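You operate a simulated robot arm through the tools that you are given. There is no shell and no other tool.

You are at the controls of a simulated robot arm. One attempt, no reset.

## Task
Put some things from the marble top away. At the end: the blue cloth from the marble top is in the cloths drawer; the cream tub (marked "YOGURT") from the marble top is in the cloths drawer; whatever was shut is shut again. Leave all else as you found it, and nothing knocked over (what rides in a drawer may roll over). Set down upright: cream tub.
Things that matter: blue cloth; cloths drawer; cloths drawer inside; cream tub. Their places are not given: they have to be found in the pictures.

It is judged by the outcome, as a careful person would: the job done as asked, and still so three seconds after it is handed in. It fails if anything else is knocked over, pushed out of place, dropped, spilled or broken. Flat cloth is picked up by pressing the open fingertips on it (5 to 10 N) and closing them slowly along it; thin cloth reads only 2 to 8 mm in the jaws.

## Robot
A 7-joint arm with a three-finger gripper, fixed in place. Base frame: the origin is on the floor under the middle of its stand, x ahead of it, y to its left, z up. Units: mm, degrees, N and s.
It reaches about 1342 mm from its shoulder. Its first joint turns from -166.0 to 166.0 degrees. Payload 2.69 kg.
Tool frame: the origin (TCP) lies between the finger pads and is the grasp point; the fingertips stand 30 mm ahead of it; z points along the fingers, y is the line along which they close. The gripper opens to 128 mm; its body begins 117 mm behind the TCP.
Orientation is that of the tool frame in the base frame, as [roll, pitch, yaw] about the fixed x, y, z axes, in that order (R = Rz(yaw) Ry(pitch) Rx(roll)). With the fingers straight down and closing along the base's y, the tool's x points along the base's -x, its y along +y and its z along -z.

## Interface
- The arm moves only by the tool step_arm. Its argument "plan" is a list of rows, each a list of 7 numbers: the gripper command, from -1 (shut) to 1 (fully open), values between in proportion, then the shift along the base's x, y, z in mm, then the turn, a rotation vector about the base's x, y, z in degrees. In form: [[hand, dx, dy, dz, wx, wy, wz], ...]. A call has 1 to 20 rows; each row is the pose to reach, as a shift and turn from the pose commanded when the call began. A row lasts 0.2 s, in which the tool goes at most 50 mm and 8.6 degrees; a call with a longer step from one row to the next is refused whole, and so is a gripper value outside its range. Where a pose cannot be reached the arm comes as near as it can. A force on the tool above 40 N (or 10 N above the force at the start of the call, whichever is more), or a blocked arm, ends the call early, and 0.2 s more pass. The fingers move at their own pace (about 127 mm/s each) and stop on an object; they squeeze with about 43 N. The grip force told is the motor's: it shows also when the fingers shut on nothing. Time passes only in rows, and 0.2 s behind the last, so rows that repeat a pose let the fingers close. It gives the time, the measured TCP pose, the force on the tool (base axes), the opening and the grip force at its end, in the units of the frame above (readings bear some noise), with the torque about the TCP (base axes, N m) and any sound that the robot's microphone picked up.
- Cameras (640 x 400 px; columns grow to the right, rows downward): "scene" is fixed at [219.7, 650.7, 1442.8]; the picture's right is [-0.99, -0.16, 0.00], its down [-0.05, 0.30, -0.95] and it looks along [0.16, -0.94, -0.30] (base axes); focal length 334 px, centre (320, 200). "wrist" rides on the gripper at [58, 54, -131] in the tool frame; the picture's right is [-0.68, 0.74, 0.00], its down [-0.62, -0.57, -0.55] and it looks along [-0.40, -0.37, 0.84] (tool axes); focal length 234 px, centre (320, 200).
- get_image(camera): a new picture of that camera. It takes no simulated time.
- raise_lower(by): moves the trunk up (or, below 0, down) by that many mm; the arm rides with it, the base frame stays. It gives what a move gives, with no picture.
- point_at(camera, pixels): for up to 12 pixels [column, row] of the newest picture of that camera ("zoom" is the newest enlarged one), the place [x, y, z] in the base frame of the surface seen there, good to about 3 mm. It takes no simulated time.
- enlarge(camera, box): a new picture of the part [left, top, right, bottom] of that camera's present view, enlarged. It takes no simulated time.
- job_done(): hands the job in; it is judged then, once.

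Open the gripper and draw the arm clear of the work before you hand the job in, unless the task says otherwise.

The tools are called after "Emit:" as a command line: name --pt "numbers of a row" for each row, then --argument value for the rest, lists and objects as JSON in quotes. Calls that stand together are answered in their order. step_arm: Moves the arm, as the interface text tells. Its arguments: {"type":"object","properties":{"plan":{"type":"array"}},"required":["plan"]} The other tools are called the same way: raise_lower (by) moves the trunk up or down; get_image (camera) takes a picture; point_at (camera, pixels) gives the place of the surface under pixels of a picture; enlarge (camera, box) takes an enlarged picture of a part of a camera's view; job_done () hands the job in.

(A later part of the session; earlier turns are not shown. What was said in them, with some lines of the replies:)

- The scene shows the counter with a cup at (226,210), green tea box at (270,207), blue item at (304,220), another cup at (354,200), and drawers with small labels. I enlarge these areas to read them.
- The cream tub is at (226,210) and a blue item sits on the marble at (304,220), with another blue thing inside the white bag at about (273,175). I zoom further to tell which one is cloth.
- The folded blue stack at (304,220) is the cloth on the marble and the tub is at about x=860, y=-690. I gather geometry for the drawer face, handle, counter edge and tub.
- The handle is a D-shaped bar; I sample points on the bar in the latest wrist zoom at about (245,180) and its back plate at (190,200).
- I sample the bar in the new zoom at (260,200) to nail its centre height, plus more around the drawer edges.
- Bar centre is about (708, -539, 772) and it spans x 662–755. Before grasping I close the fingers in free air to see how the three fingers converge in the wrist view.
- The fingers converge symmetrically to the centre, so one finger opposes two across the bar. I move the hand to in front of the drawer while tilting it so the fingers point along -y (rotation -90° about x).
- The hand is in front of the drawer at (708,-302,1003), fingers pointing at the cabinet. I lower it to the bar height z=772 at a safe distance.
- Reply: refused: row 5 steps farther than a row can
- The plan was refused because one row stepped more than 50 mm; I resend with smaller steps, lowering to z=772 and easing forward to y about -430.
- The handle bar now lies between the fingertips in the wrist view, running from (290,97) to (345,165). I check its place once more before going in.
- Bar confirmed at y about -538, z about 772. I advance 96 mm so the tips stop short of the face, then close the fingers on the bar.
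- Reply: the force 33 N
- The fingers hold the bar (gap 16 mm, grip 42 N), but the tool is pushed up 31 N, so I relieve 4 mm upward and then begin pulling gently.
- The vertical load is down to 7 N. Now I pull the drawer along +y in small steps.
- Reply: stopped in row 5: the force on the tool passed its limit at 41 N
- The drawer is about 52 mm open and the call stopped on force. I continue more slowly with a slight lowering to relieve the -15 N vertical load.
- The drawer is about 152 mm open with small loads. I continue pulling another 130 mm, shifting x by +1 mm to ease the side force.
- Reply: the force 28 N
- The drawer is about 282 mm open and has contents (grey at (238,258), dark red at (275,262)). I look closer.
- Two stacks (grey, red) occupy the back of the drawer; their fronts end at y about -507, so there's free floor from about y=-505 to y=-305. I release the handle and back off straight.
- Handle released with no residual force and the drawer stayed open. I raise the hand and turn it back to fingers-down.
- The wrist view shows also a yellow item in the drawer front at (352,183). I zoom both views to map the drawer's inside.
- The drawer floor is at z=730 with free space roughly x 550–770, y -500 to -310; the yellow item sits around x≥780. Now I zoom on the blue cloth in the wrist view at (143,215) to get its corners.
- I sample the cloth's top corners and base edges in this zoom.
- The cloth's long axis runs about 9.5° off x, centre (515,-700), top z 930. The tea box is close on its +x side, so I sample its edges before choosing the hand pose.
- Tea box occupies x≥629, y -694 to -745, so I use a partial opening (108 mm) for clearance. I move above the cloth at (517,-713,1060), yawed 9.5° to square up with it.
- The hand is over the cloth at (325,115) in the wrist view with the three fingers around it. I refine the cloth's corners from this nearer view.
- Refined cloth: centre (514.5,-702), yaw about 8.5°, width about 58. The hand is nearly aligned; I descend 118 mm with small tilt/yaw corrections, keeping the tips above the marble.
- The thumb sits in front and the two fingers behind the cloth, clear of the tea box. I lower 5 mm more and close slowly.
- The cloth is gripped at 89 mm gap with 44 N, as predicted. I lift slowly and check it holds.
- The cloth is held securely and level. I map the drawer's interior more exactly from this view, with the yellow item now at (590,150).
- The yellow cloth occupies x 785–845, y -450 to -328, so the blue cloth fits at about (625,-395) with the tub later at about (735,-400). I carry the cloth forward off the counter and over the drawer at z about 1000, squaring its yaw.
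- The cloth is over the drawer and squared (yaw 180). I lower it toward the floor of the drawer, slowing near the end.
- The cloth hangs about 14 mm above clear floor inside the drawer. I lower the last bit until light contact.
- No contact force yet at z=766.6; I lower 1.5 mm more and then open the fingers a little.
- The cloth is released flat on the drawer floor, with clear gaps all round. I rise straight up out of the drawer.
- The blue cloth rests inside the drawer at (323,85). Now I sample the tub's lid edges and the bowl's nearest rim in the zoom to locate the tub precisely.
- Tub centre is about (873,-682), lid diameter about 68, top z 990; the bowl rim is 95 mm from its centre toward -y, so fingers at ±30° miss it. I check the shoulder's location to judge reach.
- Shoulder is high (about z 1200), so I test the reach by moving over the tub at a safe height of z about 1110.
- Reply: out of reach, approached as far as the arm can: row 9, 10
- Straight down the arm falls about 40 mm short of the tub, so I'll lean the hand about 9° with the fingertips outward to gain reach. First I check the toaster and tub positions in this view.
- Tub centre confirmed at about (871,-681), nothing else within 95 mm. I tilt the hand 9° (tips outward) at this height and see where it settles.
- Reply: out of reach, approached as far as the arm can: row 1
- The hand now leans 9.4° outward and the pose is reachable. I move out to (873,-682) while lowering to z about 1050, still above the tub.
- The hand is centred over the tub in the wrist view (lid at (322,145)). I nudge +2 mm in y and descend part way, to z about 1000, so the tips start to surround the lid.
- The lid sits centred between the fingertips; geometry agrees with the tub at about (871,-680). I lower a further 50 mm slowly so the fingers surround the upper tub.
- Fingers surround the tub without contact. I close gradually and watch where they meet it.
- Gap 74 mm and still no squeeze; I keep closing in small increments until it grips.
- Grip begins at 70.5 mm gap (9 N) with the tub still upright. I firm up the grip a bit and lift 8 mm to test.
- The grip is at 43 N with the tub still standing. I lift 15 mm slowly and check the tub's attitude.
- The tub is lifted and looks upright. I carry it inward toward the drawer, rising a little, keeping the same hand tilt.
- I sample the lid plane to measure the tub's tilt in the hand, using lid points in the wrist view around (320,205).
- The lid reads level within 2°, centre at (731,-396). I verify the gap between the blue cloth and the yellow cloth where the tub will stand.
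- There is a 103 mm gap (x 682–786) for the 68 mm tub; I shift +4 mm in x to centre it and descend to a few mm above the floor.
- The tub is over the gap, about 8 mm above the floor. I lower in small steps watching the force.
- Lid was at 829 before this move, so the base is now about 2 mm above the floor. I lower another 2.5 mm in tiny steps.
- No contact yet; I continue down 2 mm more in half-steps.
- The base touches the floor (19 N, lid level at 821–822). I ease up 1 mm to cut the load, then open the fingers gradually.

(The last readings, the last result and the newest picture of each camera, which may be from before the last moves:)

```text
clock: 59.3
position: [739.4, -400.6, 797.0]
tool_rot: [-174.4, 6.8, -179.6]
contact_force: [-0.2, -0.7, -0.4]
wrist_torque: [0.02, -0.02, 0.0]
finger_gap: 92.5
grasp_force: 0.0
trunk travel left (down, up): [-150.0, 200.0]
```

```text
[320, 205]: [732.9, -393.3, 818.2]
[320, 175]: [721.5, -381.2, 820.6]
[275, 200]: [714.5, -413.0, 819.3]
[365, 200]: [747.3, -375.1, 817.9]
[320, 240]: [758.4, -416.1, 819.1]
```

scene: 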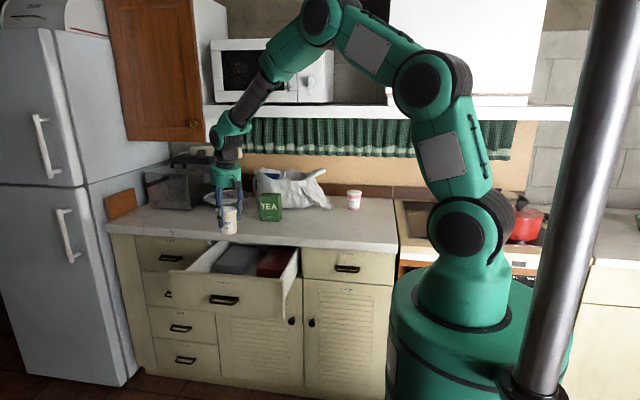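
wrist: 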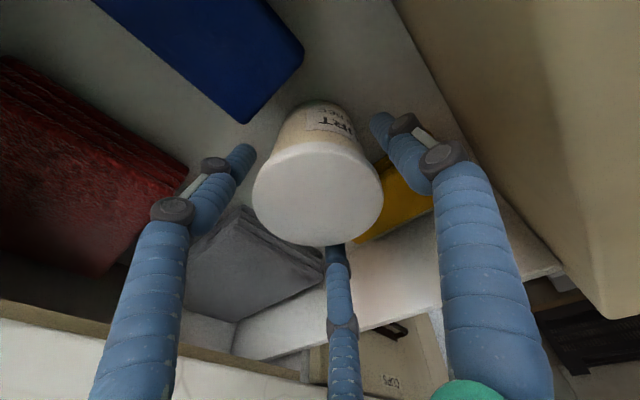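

The tub stands free on the floor with the lid level at about 819. I open a little wider, recentre inward by a few mm, and rise straight up.

Emit:
step_arm --pt "0.6 0 0 0 0 0 0" --pt "0.65 -3 2 2 0 0 0" --pt "0.65 -5 4 10 0 0 0" --pt "0.65 -5 4 30 0 0 0" --pt "0.65 -5 4 60 0 0 0" --pt "0.65 -5 4 100 0 0 0" --pt "0.65 -5 4 145 0 0 0" --pt "0.65 -5 4 190 0 0 0" --pt "0.65 -5 4 235 0 0 0" --pt "0.65 -5 4 280 0 0 0" --pt "0.65 -5 4 320 0 0 0" --pt "0.65 -5 4 320 0 0 0"

Emit:
get_image --camera "wrist"

Emit:
enlarge --camera "scene" --box '[160, 180, 310, 310]'

```text
clock: 61.9
position: [734.3, -400.0, 1118.8]
tool_rot: [-174.4, 7.0, -179.7]
contact_force: [-0.1, 1.0, -0.1]
wrist_torque: [-0.07, -0.04, 0.01]
finger_gap: 105.8
grasp_force: 0.0
trunk travel left (down, up): [-150.0, 200.0]
```

```text
taken
```

wrist: 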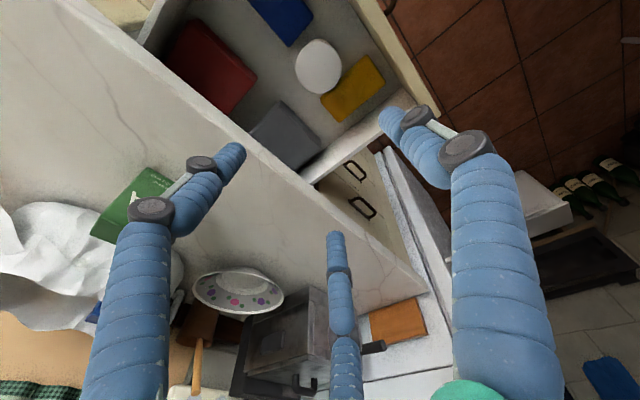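

```text
3.08 times, centred on (235, 245) of scene
```

zoom: 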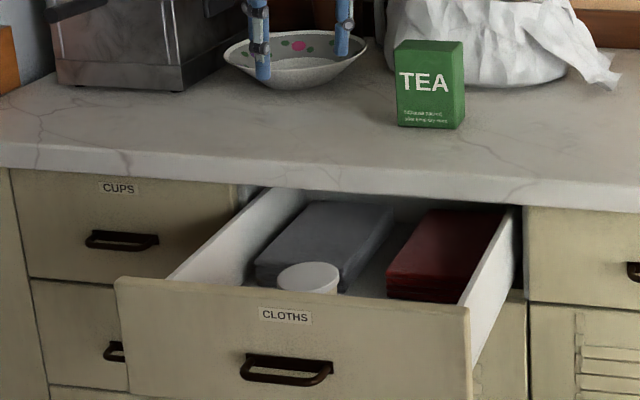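

The tub stands upright between the cloths at (318,65) in the wrist view. Before closing I check the clearance of the cabinet opening above the tub top (z 820), sampling the dark gap under the counter.

Emit:
point_at --camera "zoom" --pixels '[[330, 185], [330, 192], [380, 196], [420, 200], [480, 206], [510, 210], [450, 203], [350, 196], [290, 192], [308, 270], [308, 285], [245, 190]]'

Emit:
enlarge --camera "scene" --box '[210, 230, 300, 285]'

```text
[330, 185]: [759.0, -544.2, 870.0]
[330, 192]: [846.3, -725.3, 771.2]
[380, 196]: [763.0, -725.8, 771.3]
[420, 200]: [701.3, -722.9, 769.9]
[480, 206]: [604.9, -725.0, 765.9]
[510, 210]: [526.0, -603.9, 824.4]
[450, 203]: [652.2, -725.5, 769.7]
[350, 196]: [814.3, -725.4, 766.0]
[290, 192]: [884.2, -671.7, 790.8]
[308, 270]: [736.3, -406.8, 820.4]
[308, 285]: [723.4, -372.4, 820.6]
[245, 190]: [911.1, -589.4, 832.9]
```

```text
7.11 times, centred on (255, 258) of scene
```

zoom: 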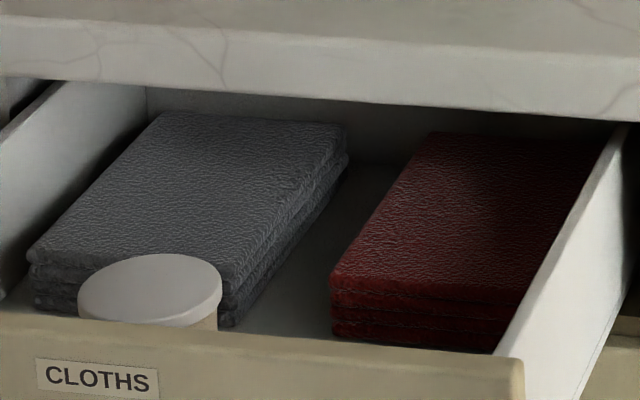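

Clear: no rail is visible below about 845 at the opening, and the tub top is 820. I back away from above the drawer and return the hand to vertical, heading to in front of the handle.

Emit:
step_arm --pt "0.3 -3 25 10 1.5 2 0" --pt "0.3 -8 60 20 3 4 0" --pt "0.3 -15 100 30 4.5 5.8 0" --pt "0.3 -22 140 30 5.54 7.09 0" --pt "0.2 -26 170 30 5.54 7.09 0" --pt "0 -26 200 30 5.54 7.09 0" --pt "0 -26 220 30 5.54 7.09 0" --pt "0 -26 220 30 5.54 7.09 0"

Emit:
get_image --camera "scene"

```text
clock: 63.7
position: [709.3, -178.9, 1147.5]
tool_rot: [-179.9, -0.3, -179.9]
contact_force: [1.0, 0.4, -0.3]
wrist_torque: [-0.03, 0.03, 0.01]
finger_gap: 63.9
grasp_force: 0.1
trunk travel left (down, up): [-150.0, 200.0]
```

```text
taken
```

scene: 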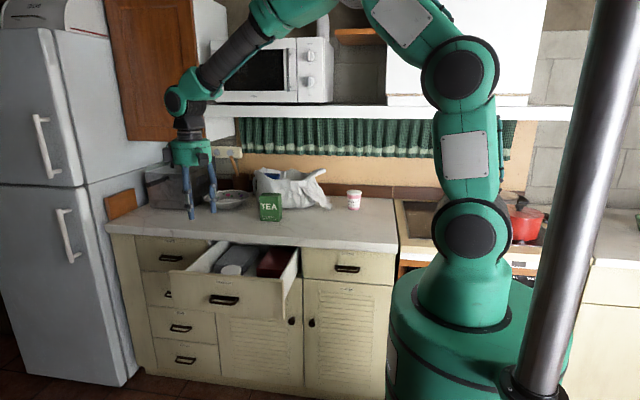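

The arm is clear of the drawer. I rotate the fingers to point at the drawer front and lower to the handle height at y about -160.

Emit:
step_arm --pt "0 -1 5 0 -8.2 0 0" --pt "0 -1 10 -10 -16.4 0 0" --pt "0 -1 19 -30 -24.6 0 0" --pt "0 -1 19 -60 -32.8 0 0" --pt "0 -1 19 -95 -41 0 0" --pt "0 -1 19 -130 -49.2 0 0" --pt "0 -1 19 -165 -57.4 0 0" --pt "0 -1 19 -200 -65.6 0 0" --pt "0 -1 19 -235 -73.8 0 0" --pt "0 -1 19 -270 -82 0 0" --pt "0 -1 19 -305 -90 0 0" --pt "0 -1 19 -340 -90 0 0" --pt "0 -1 19 -371 -90 0 0" --pt "0 -1 19 -371 -90 0 0"

Emit:
get_image --camera "wrist"

Emit:
get_image --camera "scene"

```text
clock: 66.7
position: [707.6, -158.9, 776.8]
tool_rot: [-89.9, 0.0, 179.9]
contact_force: [0.7, 0.5, 0.9]
wrist_torque: [-0.02, 0.0, -0.04]
finger_gap: 64.1
grasp_force: 0.1
trunk travel left (down, up): [-150.0, 200.0]
```

```text
taken
```

wrist: 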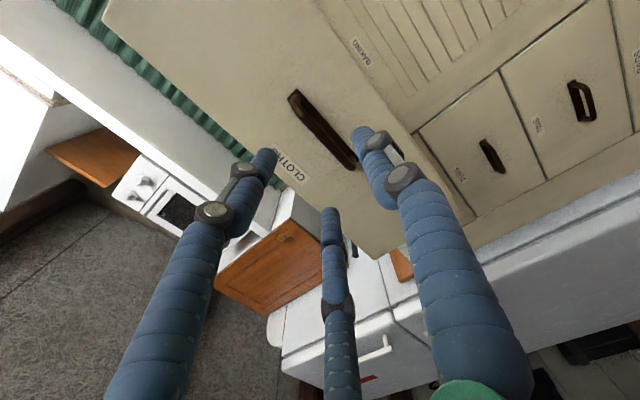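

```text
taken
```

scene: 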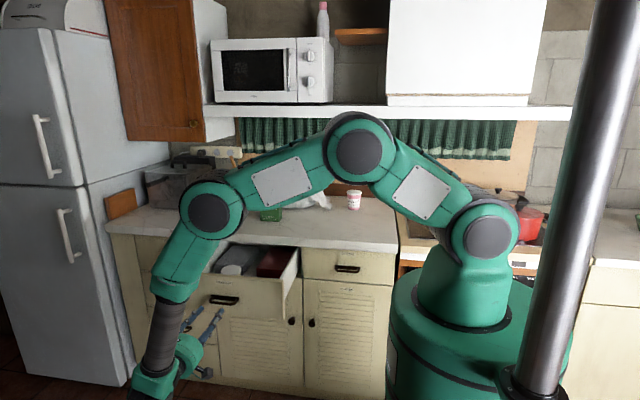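

The handle is between the fingers exactly as it was at release. I advance 85 mm and close on the bar.

Emit:
step_arm --pt "0 0 -30 -0.5 0 0 0" --pt "0 0 -60 -0.5 0 0 0" --pt "0 0 -78 -0.5 0 0 0" --pt "0 0 -85 -0.5 0 0 0" --pt "-0.4 0 -85 -0.5 0 0 0" --pt "-0.7 0 -85 -0.5 0 0 0" --pt "-0.85 0 -85 -0.5 0 0 0" --pt "-1 0 -85 -0.5 0 0 0" --pt "-1 0 -85 -0.5 0 0 0"

Emit:
get_image --camera "wrist"

```text
clock: 68.7
position: [705.0, -245.4, 775.1]
tool_rot: [-90.0, -0.1, 179.9]
contact_force: [1.1, 0.1, -11.4]
wrist_torque: [0.12, -0.02, 0.08]
finger_gap: 16.6
grasp_force: 41.7
trunk travel left (down, up): [-150.0, 200.0]
```

```text
taken
```

wrist: 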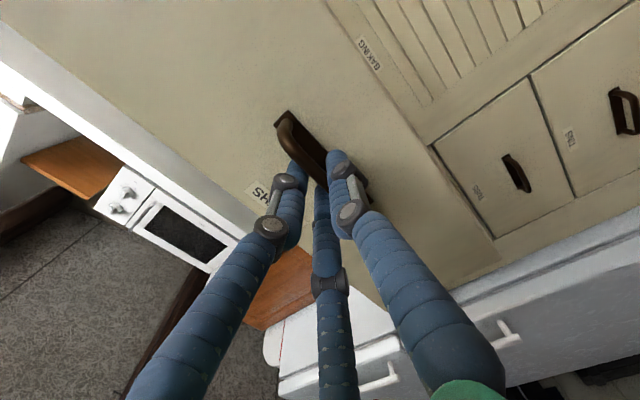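

The bar is held again (gap 16.6, 42 N). I push the drawer in gently, accelerating softly so the tub stays standing.

Emit:
step_arm --pt "-1 0 0 -1 0 0 0" --pt "-1 0 -2 -1 0 0 0" --pt "-1 0 -6 -1 0 0 0" --pt "-1 0 -12 -1 0 0 0" --pt "-1 0 -20 -1 0 0 0" --pt "-1 0 -28 -1 0 0 0" --pt "-1 0 -36 -1 0 0 0" --pt "-1 0 -44 -1 0 0 0" --pt "-1 0 -52 -1 0 0 0" --pt "-1 0 -60 -1 0 0 0" --pt "-1 0 -68 -1 0 0 0" --pt "-1 0 -76 -1 0 0 0" --pt "-1 0 -84 -1 0 0 0" --pt "-1 0 -92 -1 0 0 0" --pt "-1 0 -98 -1 0 0 0" --pt "-1 0 -102 -1 0 0 0" --pt "-1 0 -104 -1 0 0 0" --pt "-1 0 -104 -1 0 0 0"

Emit:
enlarge --camera "scene" --box '[160, 190, 310, 320]'

```text
clock: 70.0
position: [705.4, -266.7, 776.4]
tool_rot: [-89.7, -0.1, 179.6]
contact_force: [-11.5, 0.3, 10.9]
wrist_torque: [-0.07, -0.01, -0.68]
finger_gap: 16.3
grasp_force: 42.1
trunk travel left (down, up): [-150.0, 200.0]
stopped in row 6: the force on the tool passed its limit at 41 N (the readings are from after the stop); the commanded pose is now the measured one
```

```text
3.08 times, centred on (235, 255) of scene
```

zoom: 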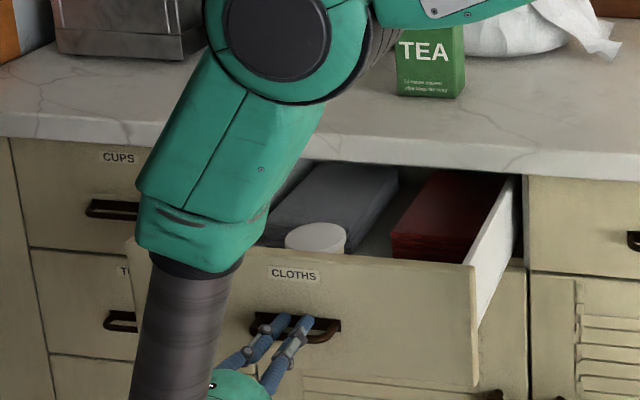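

The move stopped on a force spike after 21 mm; the tub still stands. I continue with slower, steady steps from the relaxed pose.

Emit:
step_arm --pt "-1 0 0 0 0 0 0" --pt "-1 0 -2 0 0 0 0" --pt "-1 0 -6 0 0 0 0" --pt "-1 0 -11 0 0 0 0" --pt "-1 0 -17 0 0 0 0" --pt "-1 0 -23 0 0 0 0" --pt "-1 0 -29 0 0 0 0" --pt "-1 0 -35 0 0 0 0" --pt "-1 0 -41 0 0 0 0" --pt "-1 0 -47 0 0 0 0" --pt "-1 0 -53 0 0 0 0" --pt "-1 0 -59 0 0 0 0" --pt "-1 0 -65 0 0 0 0" --pt "-1 0 -71 0 0 0 0" --pt "-1 0 -77 0 0 0 0" --pt "-1 0 -82 0 0 0 0" --pt "-1 0 -86 0 0 0 0" --pt "-1 0 -88 0 0 0 0" --pt "-1 0 -88 0 0 0 0"

Emit:
enlarge --camera "scene" --box '[160, 190, 310, 320]'

```text
clock: 72.8
position: [705.9, -330.2, 775.0]
tool_rot: [-89.8, 0.0, 179.5]
contact_force: [-13.6, -0.2, 15.3]
wrist_torque: [-0.12, -0.06, -0.49]
finger_gap: 16.2
grasp_force: 42.0
trunk travel left (down, up): [-150.0, 200.0]
stopped in row 13: the force on the tool passed its limit at 41 N (the readings are from after the stop); the commanded pose is now the measured one
```

```text
3.08 times, centred on (235, 255) of scene
```

zoom: 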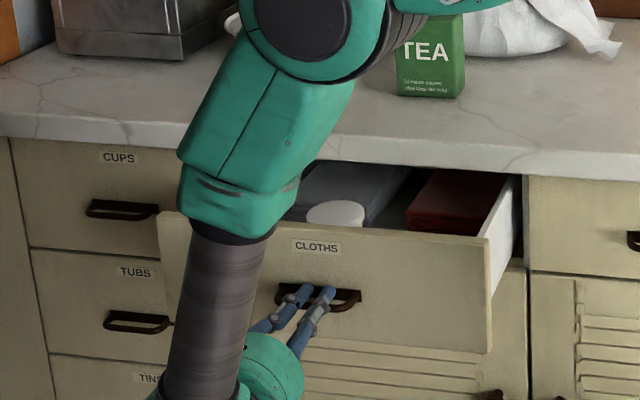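

Progress: about 85 mm in, tub still standing. I relieve the x/z load by 1 mm each and continue the slow push.

Emit:
step_arm --pt "-1 -0.5 0 0.5 0 0 0" --pt "-1 -1 -1 1 0 0 0" --pt "-1 -1 -5 1 0 0 0" --pt "-1 -1 -10 1 0 0 0" --pt "-1 -1 -16 1 0 0 0" --pt "-1 -1 -22 1 0 0 0" --pt "-1 -1 -28 1 0 0 0" --pt "-1 -1 -34 1 0 0 0" --pt "-1 -1 -40 1 0 0 0" --pt "-1 -1 -46 1 0 0 0" --pt "-1 -1 -52 1 0 0 0" --pt "-1 -1 -58 1 0 0 0" --pt "-1 -1 -64 1 0 0 0" --pt "-1 -1 -70 1 0 0 0" --pt "-1 -1 -76 1 0 0 0" --pt "-1 -1 -82 1 0 0 0" --pt "-1 -1 -88 1 0 0 0" --pt "-1 -1 -92 1 0 0 0" --pt "-1 -1 -94 1 0 0 0" --pt "-1 -1 -94 1 0 0 0"

Emit:
enlarge --camera "scene" --box '[160, 190, 310, 320]'

```text
clock: 77.0
position: [705.8, -424.1, 775.4]
tool_rot: [-89.8, -0.1, 179.6]
contact_force: [-5.0, 0.4, 14.5]
wrist_torque: [-0.18, -0.11, -0.06]
finger_gap: 16.0
grasp_force: 42.0
trunk travel left (down, up): [-150.0, 200.0]
```

```text
3.08 times, centred on (235, 255) of scene
```

zoom: 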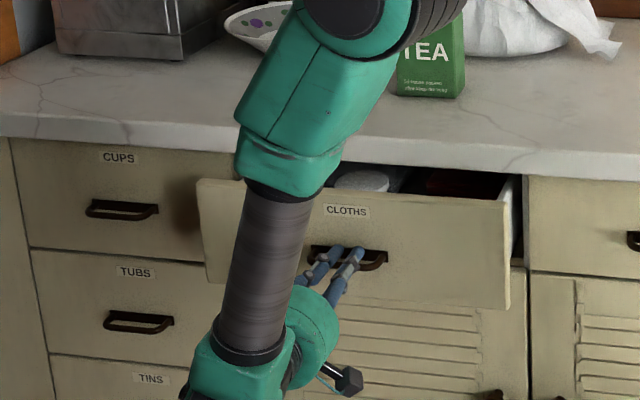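

Now 102 mm remain; the tub passes under the counter edge with room. I continue the slow push.

Emit:
step_arm --pt "-1 0 0 0.7 0 0 0" --pt "-1 0 -2 0.7 0 0 0" --pt "-1 0 -6 0.7 0 0 0" --pt "-1 0 -11 0.7 0 0 0" --pt "-1 0 -17 0.7 0 0 0" --pt "-1 0 -23 0.7 0 0 0" --pt "-1 0 -29 0.7 0 0 0" --pt "-1 0 -35 0.7 0 0 0" --pt "-1 0 -41 0.7 0 0 0" --pt "-1 0 -47 0.7 0 0 0" --pt "-1 0 -53 0.7 0 0 0" --pt "-1 0 -59 0.7 0 0 0" --pt "-1 0 -65 0.7 0 0 0" --pt "-1 0 -71 0.7 0 0 0" --pt "-1 0 -77 0.7 0 0 0" --pt "-1 0 -83 0.7 0 0 0" --pt "-1 0 -88 0.7 0 0 0" --pt "-1 0 -91 0.7 0 0 0" --pt "-1 0 -92 0.7 0 0 0"

Emit:
enlarge --camera "scene" --box '[160, 190, 310, 320]'

```text
clock: 81.0
position: [705.5, -514.9, 775.0]
tool_rot: [-89.8, -0.2, 179.6]
contact_force: [3.4, 0.9, 6.0]
wrist_torque: [-0.09, -0.2, -0.25]
finger_gap: 16.0
grasp_force: 41.6
trunk travel left (down, up): [-150.0, 200.0]
```

```text
3.08 times, centred on (235, 255) of scene
```

zoom: 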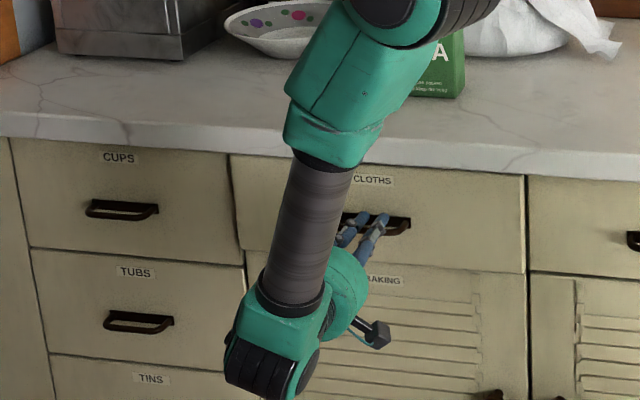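

About 11 mm remain. I push in 2 mm steps until the drawer seats against its stop.

Emit:
step_arm --pt "-1 0 -2 0 0 0 0" --pt "-1 0 -4 0 0 0 0" --pt "-1 0 -6 0 0 0 0" --pt "-1 0 -8 0 0 0 0" --pt "-1 0 -10 0 0 0 0" --pt "-1 0 -11.5 0 0 0 0" --pt "-1 0 -13 0 0 0 0" --pt "-1 0 -14 0 0 0 0" --pt "-1 0 -14 0 0 0 0"

Emit:
get_image --camera "wrist"

Emit:
point_at --camera "wrist" --pixels '[[200, 60], [280, 50], [350, 100], [460, 200], [540, 320], [560, 150], [620, 240]]'

```text
clock: 83.0
position: [704.4, -528.6, 776.9]
tool_rot: [-89.7, 0.0, 179.7]
contact_force: [4.7, 8.0, 16.4]
wrist_torque: [-0.13, -0.15, -0.08]
finger_gap: 16.0
grasp_force: 41.8
trunk travel left (down, up): [-150.0, 200.0]
```

```text
taken
```

wrist: 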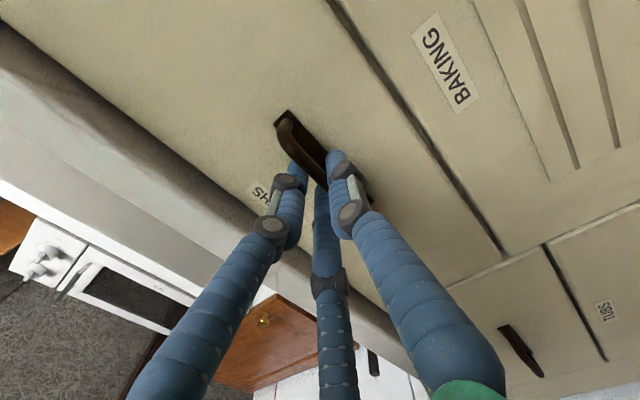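

```text
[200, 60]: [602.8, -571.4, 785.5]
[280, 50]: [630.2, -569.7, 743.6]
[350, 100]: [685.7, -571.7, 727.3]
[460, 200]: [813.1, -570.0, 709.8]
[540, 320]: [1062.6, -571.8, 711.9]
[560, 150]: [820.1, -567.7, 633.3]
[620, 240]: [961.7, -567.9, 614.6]
```

The face now reads y about -570, flush with its neighbours, and an 8 N reaction shows it's seated. I release the bar and back off.

Emit:
step_arm --pt "-0.7 0 0 0 0 0 0" --pt "-0.4 0 0 0 0 0 0" --pt "-0.1 0 0 0 0 0 0" --pt "0 0 0 0 0 0 0" --pt "0 0 0 0 0 0 0" --pt "0 0 12 0 0 0 0" --pt "0 0 35 0 0 0 0" --pt "0 0 65 0 0 0 0" --pt "0 0 100 0 0 0 0" --pt "0 0 140 0 0 0 0" --pt "0 0 180 0 0 0 0" --pt "0 0 180 0 0 0 0"

Emit:
get_image --camera "wrist"

Emit:
get_image --camera "scene"

Emit:
point_at --camera "wrist" --pixels '[[260, 80], [330, 60], [380, 160], [420, 90], [500, 150], [560, 260]]'

```text
clock: 85.5
position: [704.4, -351.1, 772.7]
tool_rot: [-89.8, -0.2, 179.7]
contact_force: [-0.2, -0.3, -0.2]
wrist_torque: [-0.01, 0.0, 0.04]
finger_gap: 64.3
grasp_force: 0.1
trunk travel left (down, up): [-150.0, 200.0]
```

```text
taken
```

wrist: 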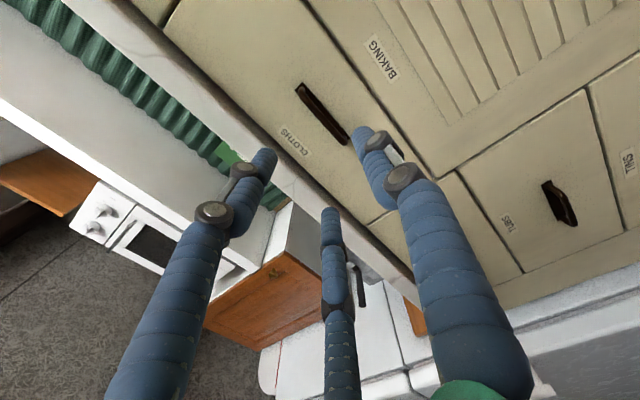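

```text
taken
```

scene: 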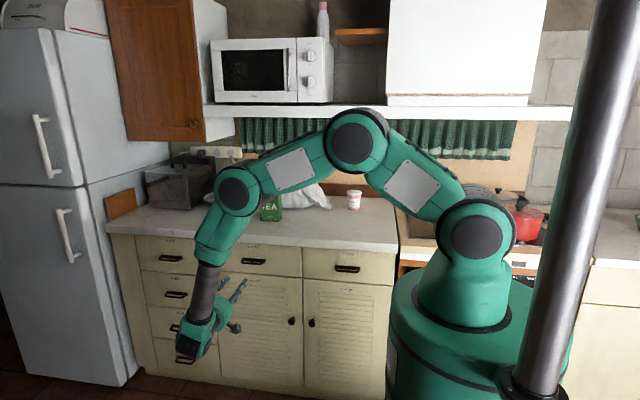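

```text
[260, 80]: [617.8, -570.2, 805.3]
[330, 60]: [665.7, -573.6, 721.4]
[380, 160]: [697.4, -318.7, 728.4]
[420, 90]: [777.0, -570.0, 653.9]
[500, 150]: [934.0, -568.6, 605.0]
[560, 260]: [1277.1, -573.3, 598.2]
```

The drawer is shut and unchanged after release. I raise the arm away from the cabinet with the gripper open.

Emit:
step_arm --pt "0.3 0 30 20 0 0 0" --pt "0.6 0 50 60 0 0 0" --pt "1 0 50 105 0 0 0" --pt "1 0 50 150 0 0 0" --pt "1 0 50 195 0 0 0" --pt "1 0 50 235 8 0 0" --pt "1 0 50 270 16 0 0" --pt "1 0 50 300 24 0 0" --pt "1 -10 50 325 32 0 0" --pt "1 -25 50 345 40 0 0" --pt "1 -45 50 360 48 0 0" --pt "1 -65 50 375 56 0 0" --pt "1 -85 50 380 64 0 0" --pt "1 -105 50 380 72 0 0" --pt "1 -125 50 380 80 0 0" --pt "1 -145 50 380 88 0 0" --pt "1 -165 50 380 90 0 0" --pt "1 -165 50 380 90 0 0"

Emit:
get_image --camera "scene"

Emit:
get_image --camera "wrist"

Emit:
enlarge --camera "scene" --box '[110, 150, 400, 330]'

```text
clock: 89.3
position: [542.2, -299.0, 1154.3]
tool_rot: [-179.8, -0.4, -179.7]
contact_force: [-0.7, 0.7, -0.5]
wrist_torque: [0.01, -0.03, -0.02]
finger_gap: 127.9
grasp_force: 0.1
trunk travel left (down, up): [-150.0, 200.0]
```

```text
taken
```

scene: 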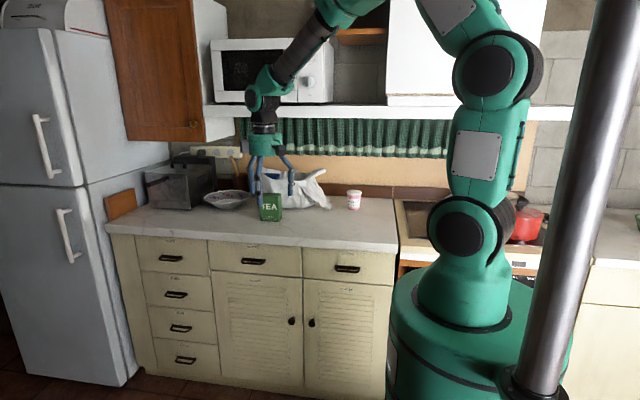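

```text
taken
```

wrist: 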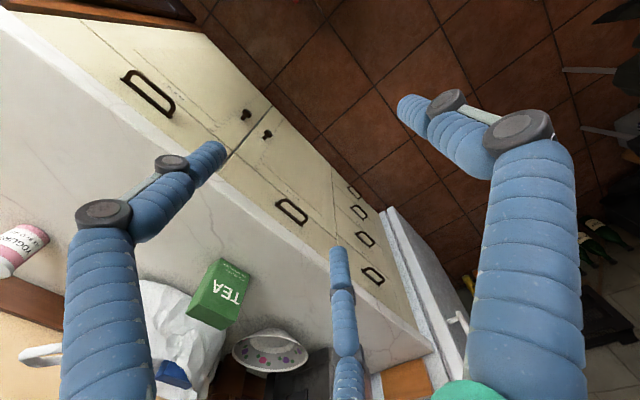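

```text
2.21 times, centred on (255, 240) of scene
```

zoom: 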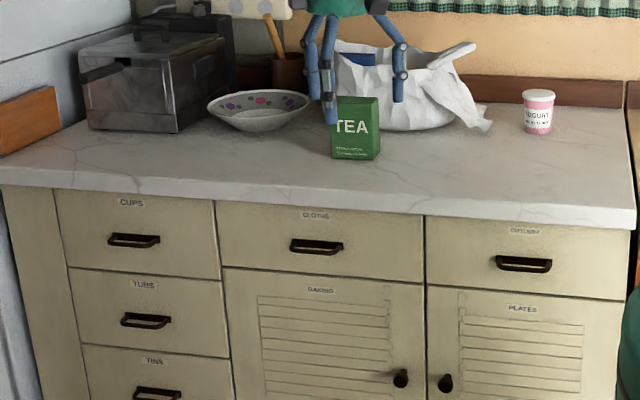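

All drawers look shut, and the tea box, bowl, bag and pink tub are in place. One last check that the cloths drawer face is flush with its neighbours.

Emit:
point_at --camera "scene" --pixels '[[215, 250], [215, 265], [295, 255], [295, 272], [250, 270], [203, 250], [310, 262], [180, 245], [254, 258], [270, 265]]'

Emit:
enlarge --camera "scene" --box '[195, 225, 315, 295]'

```text
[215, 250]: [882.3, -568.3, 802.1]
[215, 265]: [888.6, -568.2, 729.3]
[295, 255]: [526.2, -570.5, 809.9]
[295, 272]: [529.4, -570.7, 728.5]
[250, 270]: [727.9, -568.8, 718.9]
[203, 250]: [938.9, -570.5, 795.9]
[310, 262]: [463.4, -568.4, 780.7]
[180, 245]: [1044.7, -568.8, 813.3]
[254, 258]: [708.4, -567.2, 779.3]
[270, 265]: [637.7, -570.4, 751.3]
```

```text
5.33 times, centred on (255, 260) of scene
```

zoom: 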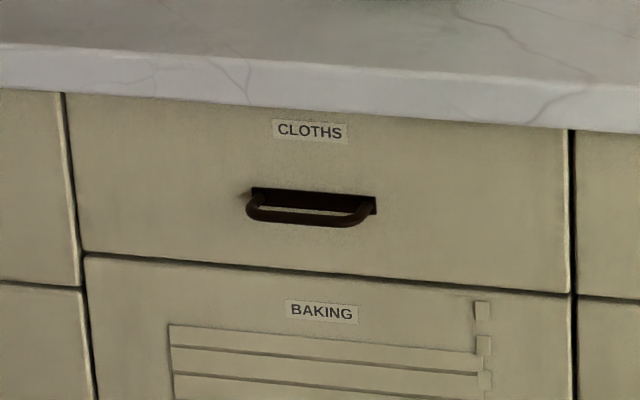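

The cloths drawer face reads y about -569, the same as at the start and level with its neighbours. The gripper is open and the arm is clear, so I hand the job in.

Emit:
job_done

```text
The job is handed in.
```

The blue cloth and the cream yogurt tub are both in the cloths drawer, and the drawer is shut again.

- **Blue cloth:** it lies flat on the drawer floor, in front of the red cloths that were already there.
- **Cream tub:** I set it down upright between the blue cloth and a yellow cloth already in the drawer. It was still standing when I last saw it, during the closing push, just before it went under the counter. I couldn't see it once the drawer was shut.
- **Drawer:** its face is flush with its neighbours, at the same position as at the start. I saw nothing out of place in the last pictures. That includes the tea box, bowl, bag, pink tub and toaster on the marble top, and the other drawers.

The arm is raised clear of the counter with the gripper open.
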